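You operate a simulated robot arm through the tools that you are given. There is no shell and no other tool. Be economical: measure what you need, move in short steps, check, and stop when the job is done.

Carry out the task below with a simulated robot arm. There is one attempt and no reset: what you move stays moved.

TASK
Stack the grey bag marked "52" from the top of the check table on top of the grey bag marked "34".
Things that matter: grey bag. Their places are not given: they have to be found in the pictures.

It is judged by the outcome, as a careful person would: the job done as asked, and still so three seconds after it is handed in. It fails if anything else is knocked over, pushed out of place, dropped, spilled or broken.

THE ROBOT
A 6-joint arm with a two-finger parallel gripper, fixed in place. Base frame: the origin is at the foot of the arm, x ahead of it, y to its left, z up; the work surface is at about z = -3. Lengths are in mm, angles in degrees, forces in N, time in s.
With the tool pointing down near the work surface it reaches from about 140 to 600 mm from the base axis. Its first joint turns from -66.0 to 66.0 degrees. Payload 2.1 kg.
Tool frame: the origin (TCP) lies between the finger pads and is the grasp point; the fingertips stand 30 mm ahead of it; z points along the fingers, y is the line along which they close. The gripper opens to 94 mm. The fingers are 28 mm wide and 10 mm thick; the gripper's body (50 by 96 mm) begins 55 mm behind the TCP.
Orientation is that of the tool frame in the base frame, as a unit quaternion [x, y, z, w]. With the fingers straight down and closing along the base's y, the tool's x points along the base's -x, its y along +y and its z along -z.

THE INTERFACE
- The arm moves only by the tool drive_tool. Its argument "motion" is one flat list of numbers, 7 for each row, row after row: the finger opening in m, from 0 to 0.094, then the shift along the base's x, y, z in units of 200 mm (1.0 is 200 mm), then the turn, a rotation vector about the base's x, y, z in units of 120 degrees (1.0 is 120 degrees). In form: [grip, dx, dy, dz, rx, ry, rz, grip, dx, dy, dz, rx, ry, rz, ...]. A call has 1 to 8 rows; each row is the pose to reach, as a shift and turn from the pose commanded when the call began. A call with a number of a shift or a turn outside -1 to 1 is refused whole. A row lasts 0.2 s, in which the tool goes at most 50 mm and 8.6 degrees; a call with a longer step from one row to the next is refused whole, and so is a gripper value outside its range. A pose out of reach is approached as far as the arm can. The call stops where the force on the tool passes 40 N (or 10 N more than at its start, if that is more) or the arm is blocked; 0.2 s more then pass. The fingers move at their own pace (about 72 mm/s each) and stop on an object; they squeeze with about 22 N. The grip force told is the motor's: it shows also when the fingers shut on nothing. Time passes only in rows, and 0.2 s behind the last, so rows that repeat a pose let the fingers close. It gives the time, the measured TCP pose, the force on the tool (base axes), the opening and the grip force at its end, in the units of the frame above (readings bear some noise), and new pictures: "views" is both (left out), scene, wrist or none.
- Cameras (640 x 400 px; columns grow to the right, rows downward): "scene" is fixed at [32.1, -358, 483.8]; the picture's right is [0.93, -0.36, 0.00], its down [-0.21, -0.53, -0.82] and it looks along [0.30, 0.76, -0.57] (base axes); focal length 358 px, centre (320, 200). "wrist" rides on the gripper at [-37, 0, -58] in the tool frame; the picture's right is [0.00, -1.00, 0.00], its down [0.97, 0.00, -0.24] and it looks along [0.24, 0.00, 0.97] (tool axes); focal length 218 px, centre (320, 200).
- point_at(camera, pixels): for up to 12 pixels [column, row] of the newest picture of that camera ("zoom" is the newest enlarged one), the place [x, y, z] in the base frame of the surface seen there, good to about 2 mm. No time passes.
- zoom(camera, box): a new picture of the part [left, top, right, bottom] of that camera's present view, enlarged. No time passes.
- sign_off(): hands the job in; it is judged then, once.

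Work in short steps. Measure before you move; look again where a grasp or a placing could have gone wrong, and mend it. You have 60 turns and 100 pictures in all, the two below and enlarged ones among them. Open the gripper and draw the arm clear of the work before you hand the job in, unless the task says otherwise; then end with one line.

The tools are called after "Request:" as name(argument=value, ...) on one line, values as JSON. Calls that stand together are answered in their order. drive_tool: Moves the arm, as the interface text tells. Its arguments: {"type":"object","properties":{"motion":{"type":"array","items":{"type":"number"}},"views":{"type":"string","enum":["both","scene","wrist","none"]}},"required":["motion"]} The other tools are called the same way: point_at (camera, pixels) gives the place of the surface under pixels of a picture; zoom (camera, box) takes an enlarged picture of a part of a camera's view; sign_off () hands the job in.

At the start:

```text
t: 0.0
ee_pos: [346.4, 162.6, 215.3]
tool_rot: [-0.001, 1.0, 0.001, 0.0]
force: [0.0, 0.9, 0.2]
gripper_width: 93.9
finger_force: 0.0
```

scene: 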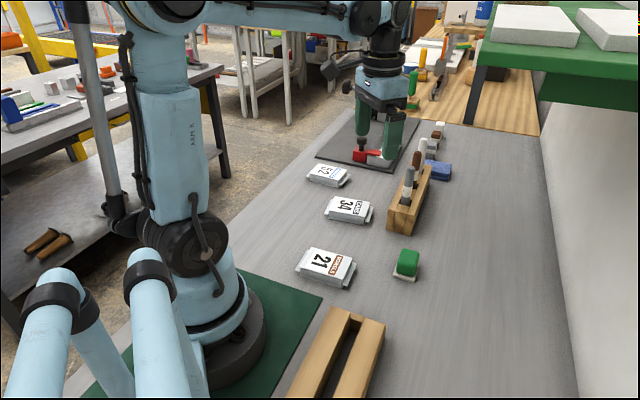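
wrist: 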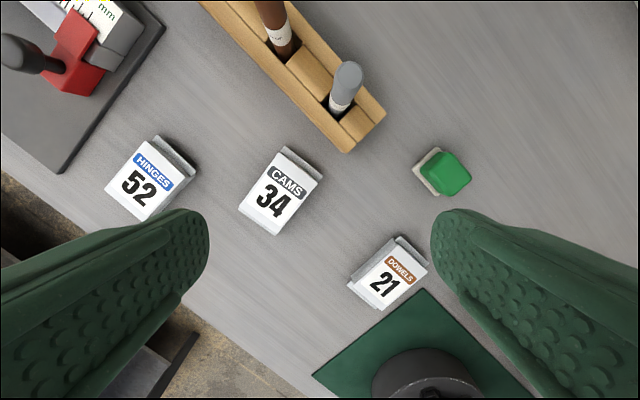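

The wrist picture shows bag 52 near (150,180), bag 34 near (280,190) and bag 21 near (390,272). I'll zoom in and measure them.

Request:
zoom(camera="wrist", box=[80, 110, 340, 270])

Request:
zoom(camera="scene", box=[280, 140, 440, 240])

Request:
point_at(camera="wrist", pixels=[[105, 186], [142, 221], [187, 176], [149, 140], [160, 134], [196, 165], [238, 208], [277, 235], [313, 181], [278, 154], [286, 146], [323, 178]])

```text
2.46 times, centred on (210, 190) of wrist
```

zoom: 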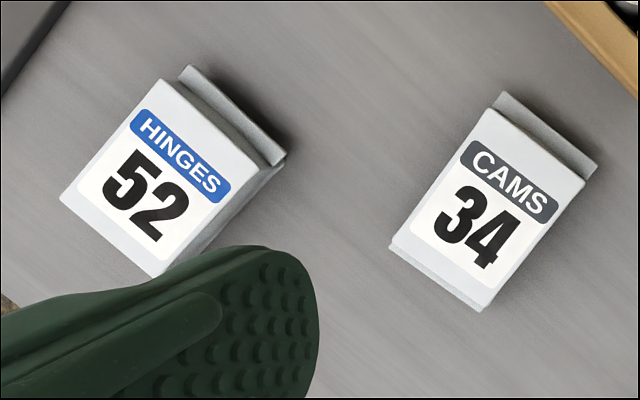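

```text
4.00 times, centred on (360, 190) of scene
```

zoom: 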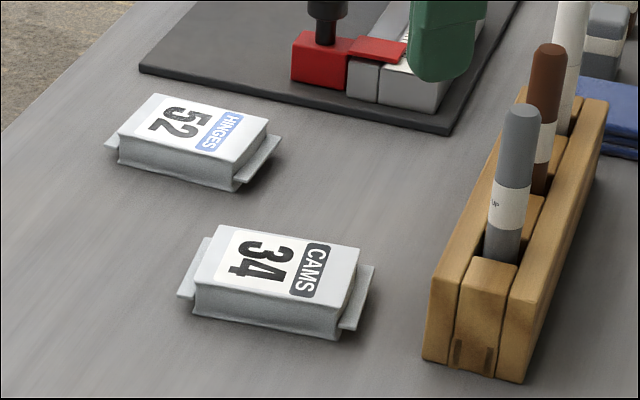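

```text
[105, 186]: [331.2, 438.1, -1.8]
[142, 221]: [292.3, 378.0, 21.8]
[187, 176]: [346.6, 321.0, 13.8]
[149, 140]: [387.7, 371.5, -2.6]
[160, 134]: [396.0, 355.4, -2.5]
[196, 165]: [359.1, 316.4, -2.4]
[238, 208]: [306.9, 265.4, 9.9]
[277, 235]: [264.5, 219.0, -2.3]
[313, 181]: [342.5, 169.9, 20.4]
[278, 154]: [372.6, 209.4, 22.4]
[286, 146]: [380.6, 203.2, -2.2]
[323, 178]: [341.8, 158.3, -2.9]
```

Now I'll measure points just inside the top faces.

Request:
point_at(camera="wrist", pixels=[[146, 146], [182, 178], [143, 218], [109, 189], [145, 182], [279, 157], [314, 183], [278, 227], [245, 206], [279, 193]])

Request:
point_at(camera="zoom", pixels=[[155, 96], [264, 122], [232, 160], [122, 133], [108, 143], [278, 138], [218, 228], [357, 252], [336, 302], [198, 281], [180, 294], [370, 270]])

```text
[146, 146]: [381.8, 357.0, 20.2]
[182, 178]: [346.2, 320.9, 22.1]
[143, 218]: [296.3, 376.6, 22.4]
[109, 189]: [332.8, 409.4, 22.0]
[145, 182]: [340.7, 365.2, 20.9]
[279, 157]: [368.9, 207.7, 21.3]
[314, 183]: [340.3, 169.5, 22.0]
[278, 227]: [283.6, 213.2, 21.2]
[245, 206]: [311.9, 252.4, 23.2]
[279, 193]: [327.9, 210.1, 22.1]
```

```text
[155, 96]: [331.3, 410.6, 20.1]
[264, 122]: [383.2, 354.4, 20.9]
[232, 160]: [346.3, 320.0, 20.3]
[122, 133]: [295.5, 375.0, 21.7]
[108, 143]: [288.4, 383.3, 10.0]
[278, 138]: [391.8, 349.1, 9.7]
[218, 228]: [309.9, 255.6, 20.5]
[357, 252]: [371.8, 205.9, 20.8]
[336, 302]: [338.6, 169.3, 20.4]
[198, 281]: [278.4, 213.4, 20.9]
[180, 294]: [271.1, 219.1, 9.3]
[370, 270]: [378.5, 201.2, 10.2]
```

Bag 52 is centred at about (339,365), with its 52 mm short side along 43.5°. Bag 34 is at about (325,211), along 52.7°, and both tops are at z≈21. Next I check the vise next to bag 52 for finger clearance.

Request:
point_at(camera="wrist", pixels=[[60, 172], [20, 130], [110, 95], [75, 95], [30, 52], [8, 45], [300, 125], [345, 150]])

Request:
drive_tool(motion=[0.094, 0, 0.16, -0.03, 0, 0, -0.0646, 0.094, 0, 0.33, -0.06, 0, 0, -0.1292, 0.094, -0.01, 0.5, -0.1, 0, 0, -0.1938, 0.094, -0.02, 0.67, -0.15, 0, 0, -0.2583, 0.094, -0.03, 0.84, -0.2, 0, 0, -0.3229, 0.094, -0.037, 1.0, -0.25, 0, 0, -0.3875, 0.094, -0.037, 1.0, -0.25, 0, 0, -0.3875])

```text
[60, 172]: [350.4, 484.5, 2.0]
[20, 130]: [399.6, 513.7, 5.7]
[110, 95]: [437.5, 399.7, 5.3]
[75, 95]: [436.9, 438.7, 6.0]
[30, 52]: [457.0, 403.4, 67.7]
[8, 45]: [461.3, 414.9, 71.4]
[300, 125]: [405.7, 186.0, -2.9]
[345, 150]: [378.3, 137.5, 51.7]
```

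```text
t: 1.6
ee_pos: [337.6, 361.9, 165.5]
tool_rot: [0.396, 0.918, 0.0, 0.0]
force: [0.7, 0.9, -0.5]
gripper_width: 94.1
finger_force: 0.2
```

scene: 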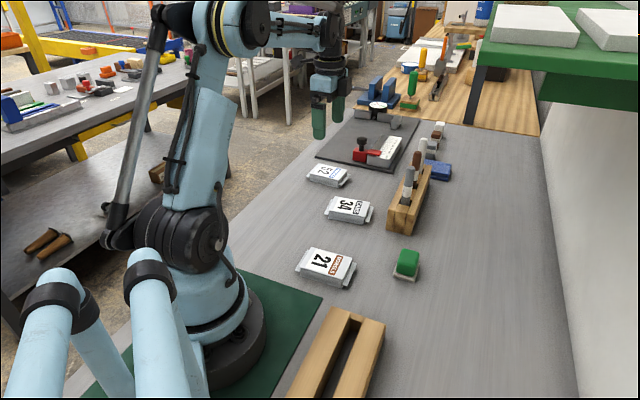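
wrist: 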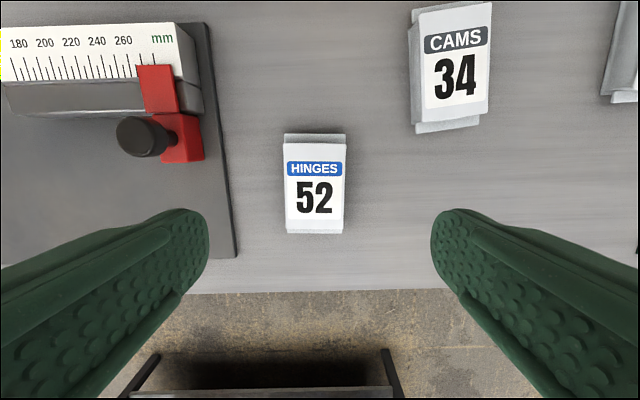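

The bag is aligned with the fingers. I'll re-measure it from here before descending.

Request:
point_at(camera="wrist", pixels=[[287, 148], [344, 148], [288, 219], [342, 219], [316, 185]])

Request:
zoom(camera="wrist", box=[260, 120, 372, 250])

```text
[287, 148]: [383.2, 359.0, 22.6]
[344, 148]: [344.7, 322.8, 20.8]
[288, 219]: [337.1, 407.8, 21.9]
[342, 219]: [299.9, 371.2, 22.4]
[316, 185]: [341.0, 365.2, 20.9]
```

```text
3.08 times, centred on (316, 185) of wrist
```

zoom: 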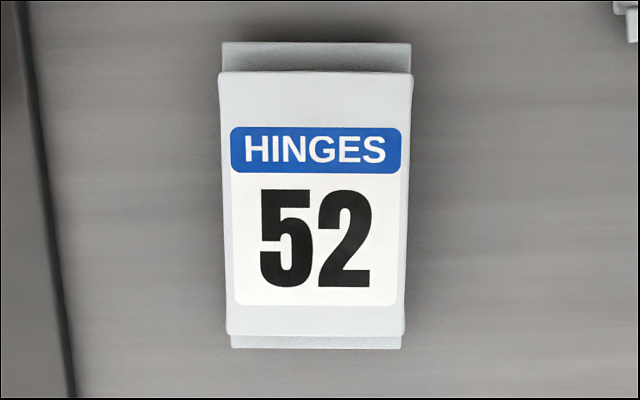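

Bag centre confirmed at (340,365.5). I'll descend to TCP z≈32, which puts the tips at about z 2, with the fingers still open.

Request:
drive_tool(motion=[0.094, 0.005, 0.014, -0.2, 0, 0, 0, 0.094, 0.005, 0.014, -0.4, 0, 0, 0, 0.094, 0.005, 0.014, -0.55, 0, 0, 0, 0.094, 0.005, 0.014, -0.62, 0, 0, 0, 0.094, 0.005, 0.014, -0.667, 0, 0, 0, 0.094, 0.005, 0.014, -0.667, 0, 0, 0])

```text
t: 3.0
ee_pos: [338.4, 365.0, 31.3]
tool_rot: [0.394, 0.919, 0.001, 0.001]
force: [-0.2, 0.0, 0.1]
gripper_width: 93.9
finger_force: 0.1
```

scene: 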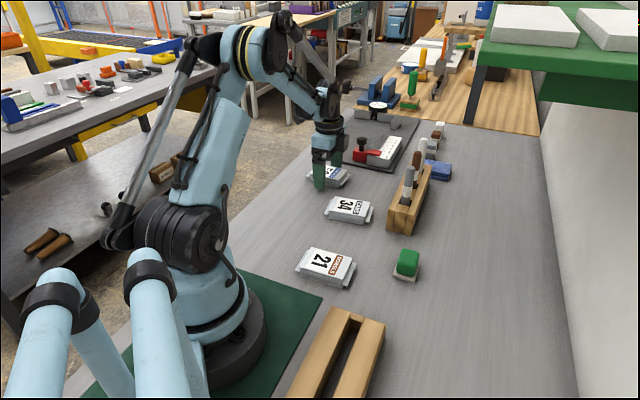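
wrist: 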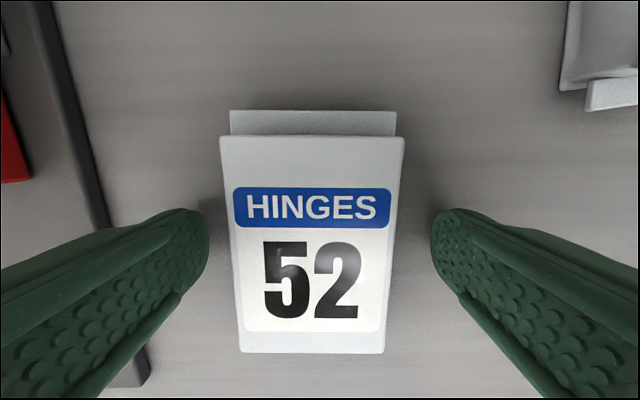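

The fingers straddle the bag at (200–440, 210–300), so I close them.

Request:
drive_tool(motion=[0.06, 0, 0, 0, 0, 0, 0, 0.04, 0, 0, 0, 0, 0, 0, 0.03, 0, 0, 0, 0, 0, 0, 0.03, 0, 0, 0, 0, 0, 0], views="wrist")

```text
t: 4.0
ee_pos: [337.7, 365.8, 30.9]
tool_rot: [0.395, 0.919, 0.0, 0.0]
force: [-0.2, -0.2, 0.7]
gripper_width: 57.6
finger_force: 21.6
```

wrist: 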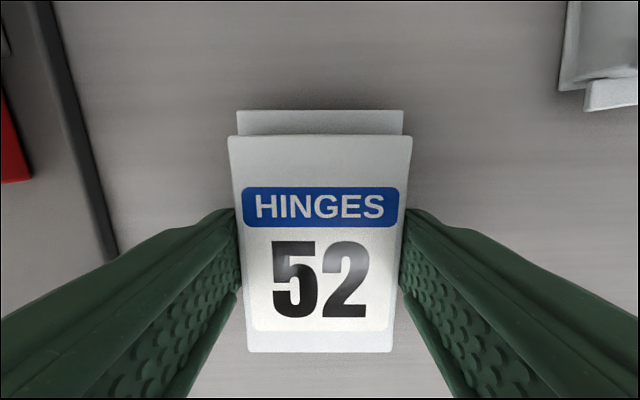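

The bag is gripped at 57.6 mm opening and 21.6 N. I lift it about 80 mm and check.

Request:
drive_tool(motion=[0.03, 0, 0, 0.05, 0, 0, 0, 0.03, 0, 0, 0.15, 0, 0, 0, 0.03, 0, 0, 0.3, 0, 0, 0, 0.03, 0, 0, 0.42, 0, 0, 0, 0.03, 0, 0, 0.42, 0, 0, 0])

```text
t: 5.2
ee_pos: [337.7, 364.4, 116.9]
tool_rot: [0.394, 0.919, 0.0, 0.0]
force: [0.4, 0.1, -3.5]
gripper_width: 57.7
finger_force: 22.0
```

scene: 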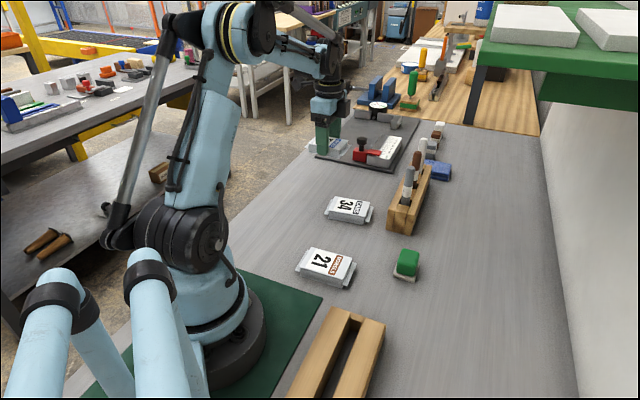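
wrist: 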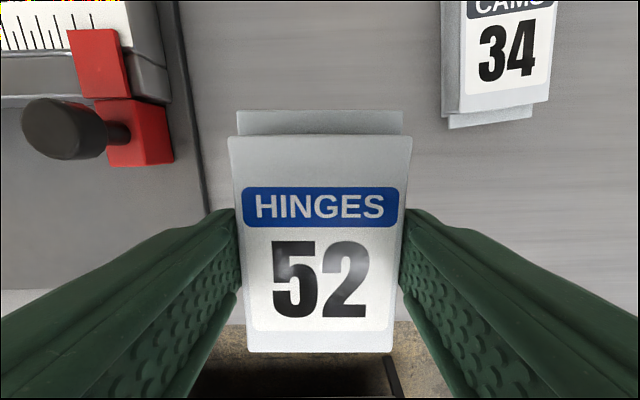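

Bag 52 is held without slipping. I measure where its top sits relative to the TCP.

Request:
point_at(camera="wrist", pixels=[[232, 140], [409, 140], [249, 349], [390, 349], [320, 245]])

Request:
point_at(camera="scene", pixels=[[335, 198], [368, 203], [363, 215], [329, 211], [350, 206]])

```text
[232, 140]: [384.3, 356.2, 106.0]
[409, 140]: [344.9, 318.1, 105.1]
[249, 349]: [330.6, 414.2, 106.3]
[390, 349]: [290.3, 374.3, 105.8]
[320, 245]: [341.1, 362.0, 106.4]
```

```text
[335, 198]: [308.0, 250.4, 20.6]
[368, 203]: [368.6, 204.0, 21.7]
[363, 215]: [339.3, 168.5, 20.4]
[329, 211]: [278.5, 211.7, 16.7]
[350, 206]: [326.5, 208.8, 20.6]
```

The held bag is centred on the TCP. Before going to bag 34 I check the pens in the rack for clearance.

Request:
point_at(camera="scene", pixels=[[410, 168], [406, 190], [416, 155], [423, 142], [392, 208], [404, 211]])

Request:
drive_tool(motion=[0.03, -0.0127, -0.154, 0, 0, 0, 0.015, 0.03, -0.0254, -0.308, 0, 0, 0, 0.03, 0.03, -0.038, -0.462, 0, 0, 0, 0.045, 0.03, -0.0508, -0.616, 0, 0, 0, 0.06, 0.03, -0.0635, -0.77, 0, 0, 0, 0.076, 0.03, -0.0635, -0.77, 0, 0, 0, 0.076])

```text
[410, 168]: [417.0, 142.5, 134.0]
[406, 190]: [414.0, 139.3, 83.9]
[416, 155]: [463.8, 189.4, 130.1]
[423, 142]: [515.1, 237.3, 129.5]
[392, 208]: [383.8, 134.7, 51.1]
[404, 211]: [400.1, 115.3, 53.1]
```

```text
t: 6.6
ee_pos: [325.2, 210.6, 115.4]
tool_rot: [0.321, 0.947, 0.0, 0.0]
force: [0.0, -0.5, -2.4]
gripper_width: 57.6
finger_force: 21.9
```

scene: 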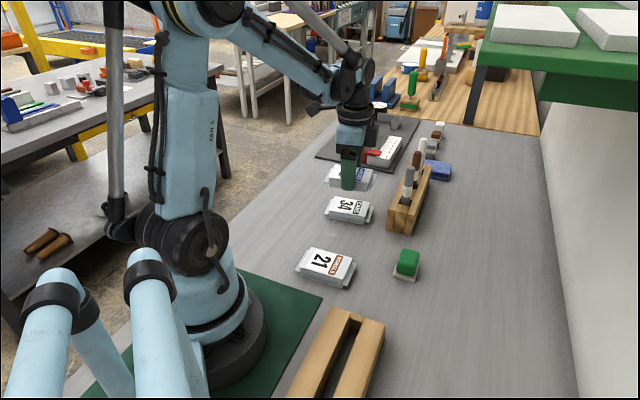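
wrist: 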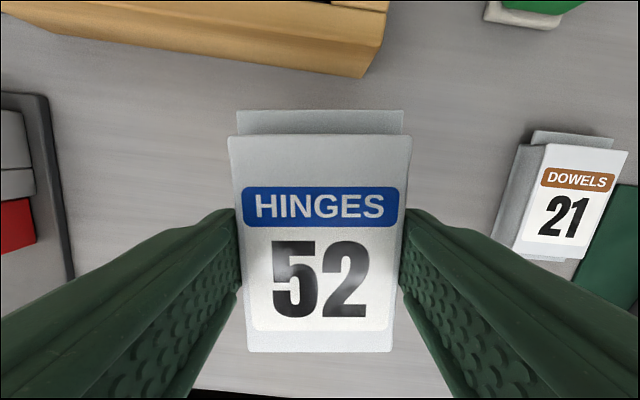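

The TCP is over bag 34's centre at the right angle, and the nearest pen is about 114 mm away. I descend until bag 52 is almost touching.

Request:
drive_tool(motion=[0.03, 0, 0, -0.12, 0, 0, 0, 0.03, 0, 0, -0.22, 0, 0, 0, 0.03, 0, 0, -0.26, 0, 0, 0, 0.03, 0, 0, -0.28, 0, 0, 0, 0.03, 0, 0, -0.292, 0, 0, 0, 0.03, 0, 0, -0.292, 0, 0, 0])

Request:
zoom(camera="scene", box=[290, 150, 418, 230])

```text
t: 8.0
ee_pos: [325.6, 211.2, 57.3]
tool_rot: [0.321, 0.947, 0.0, 0.0]
force: [1.3, 0.5, -2.5]
gripper_width: 57.5
finger_force: 22.2
```

scene: 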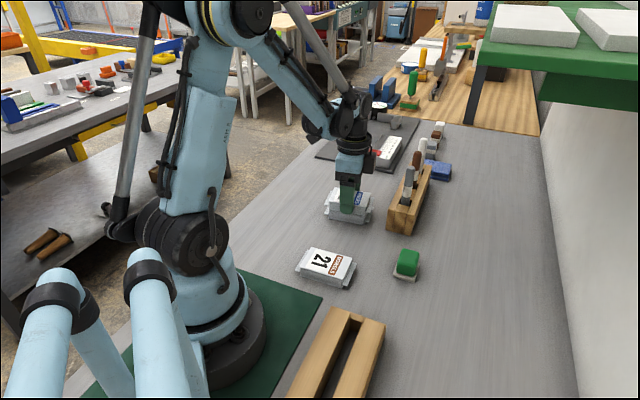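
wrist: 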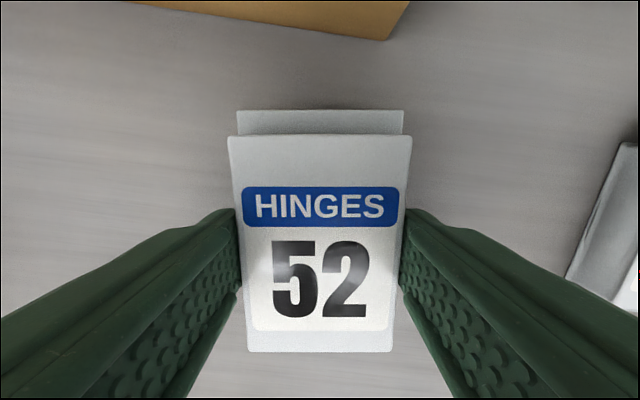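

```text
5.00 times, centred on (354, 190) of scene
```

zoom: 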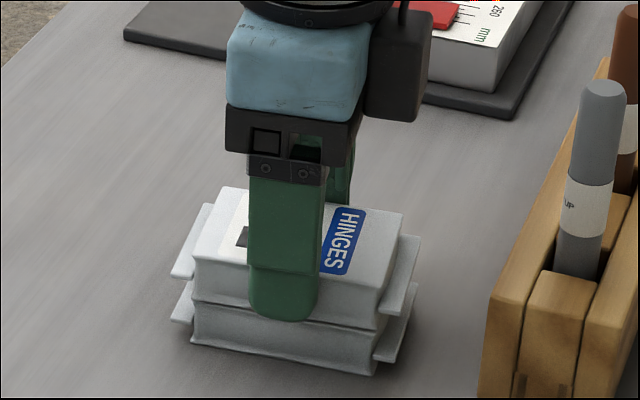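

The bags are well aligned, and the force still shows the full bag weight (-2.5 N), so there is no contact yet. I lower 2.5 mm more.

Request:
drive_tool(motion=[0.03, 0, 0, -0.006, 0, 0, 0, 0.03, 0, 0, -0.0125, 0, 0, 0, 0.03, 0, 0, -0.0125, 0, 0, 0], views="none")

```text
t: 8.8
ee_pos: [325.6, 211.3, 53.7]
tool_rot: [0.32, 0.947, 0.0, -0.001]
force: [0.1, -1.0, 19.1]
gripper_width: 57.5
finger_force: 22.2
```

The force is now +19 N, so bag 52 rests on bag 34. I ease up 1 mm to shed the load, then open slowly.

Request:
drive_tool(motion=[0.03, 0, 0, 0.005, 0, 0, 0, 0.03, 0, 0, 0.005, 0, 0, 0, 0.06, 0, 0, 0.005, 0, 0, 0, 0.066, 0, 0, 0.005, 0, 0, 0, 0.074, 0, 0, 0.005, 0, 0, 0, 0.082, 0, 0, 0.005, 0, 0, 0, 0.082, 0, 0, 0.005, 0, 0, 0])

```text
t: 10.4
ee_pos: [326.3, 211.1, 54.9]
tool_rot: [0.321, 0.947, 0.0, -0.001]
force: [-0.1, -0.4, 0.5]
gripper_width: 81.7
finger_force: 0.0
```

scene: 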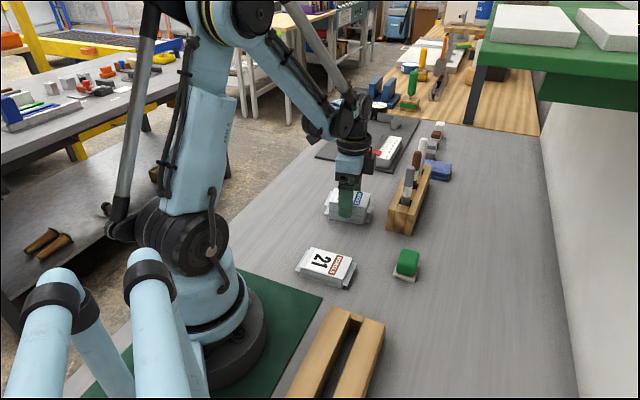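
wrist: 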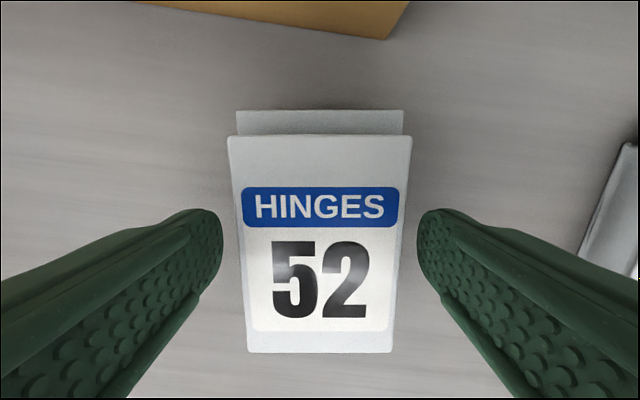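

The bag is released and stayed put. I retreat straight up.

Request:
drive_tool(motion=[0.09, 0, 0, 0.1, 0, 0, 0, 0.09, 0, 0, 0.3, 0, 0, 0, 0.09, 0, 0, 0.5, 0, 0, 0, 0.09, 0, 0, 0.7, 0, 0, 0, 0.09, 0, 0.1, 0.8, 0, 0, 0, 0.09, 0, 0.2, 0.85, 0, 0, 0, 0.09, 0, 0.2, 0.85, 0, 0, 0])

Request:
zoom(camera="scene", box=[290, 150, 418, 230])

```text
t: 12.0
ee_pos: [326.3, 251.6, 225.9]
tool_rot: [0.32, 0.947, -0.001, -0.001]
force: [0.5, -0.1, -0.1]
gripper_width: 90.1
finger_force: 0.0
```

scene: 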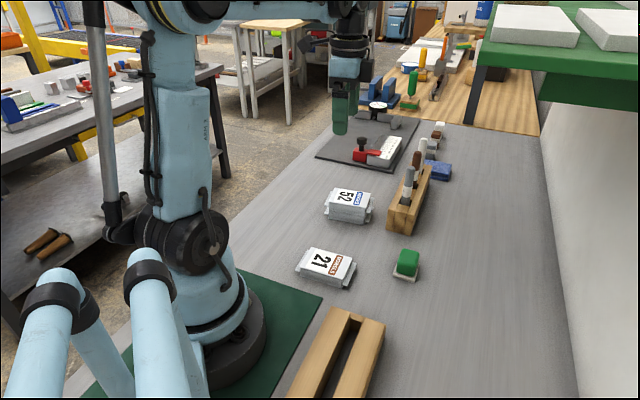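
wrist: 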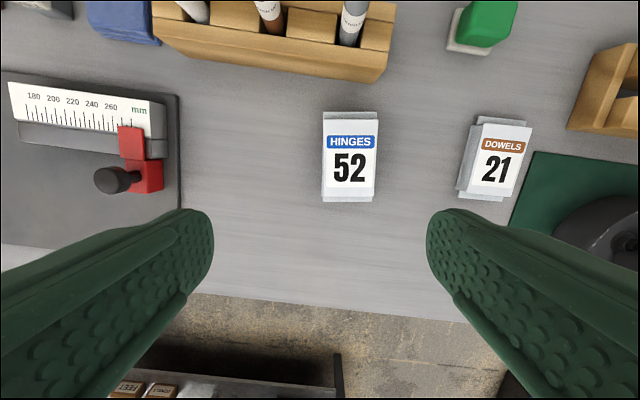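

```text
5.00 times, centred on (354, 190) of scene
```

zoom: 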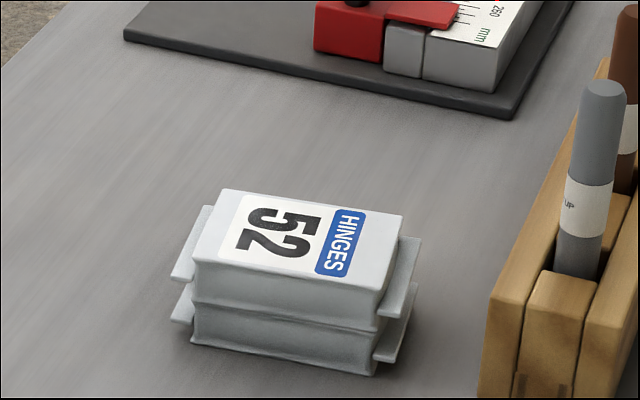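

Bag 52 sits squarely on bag 34, nothing else has moved, and the arm is clear with the gripper open.

Request:
sign_off()

```text
The job is handed in.
```

The grey bag marked "52" is stacked squarely on the bag marked "34", nothing else was disturbed, and the job is handed in.
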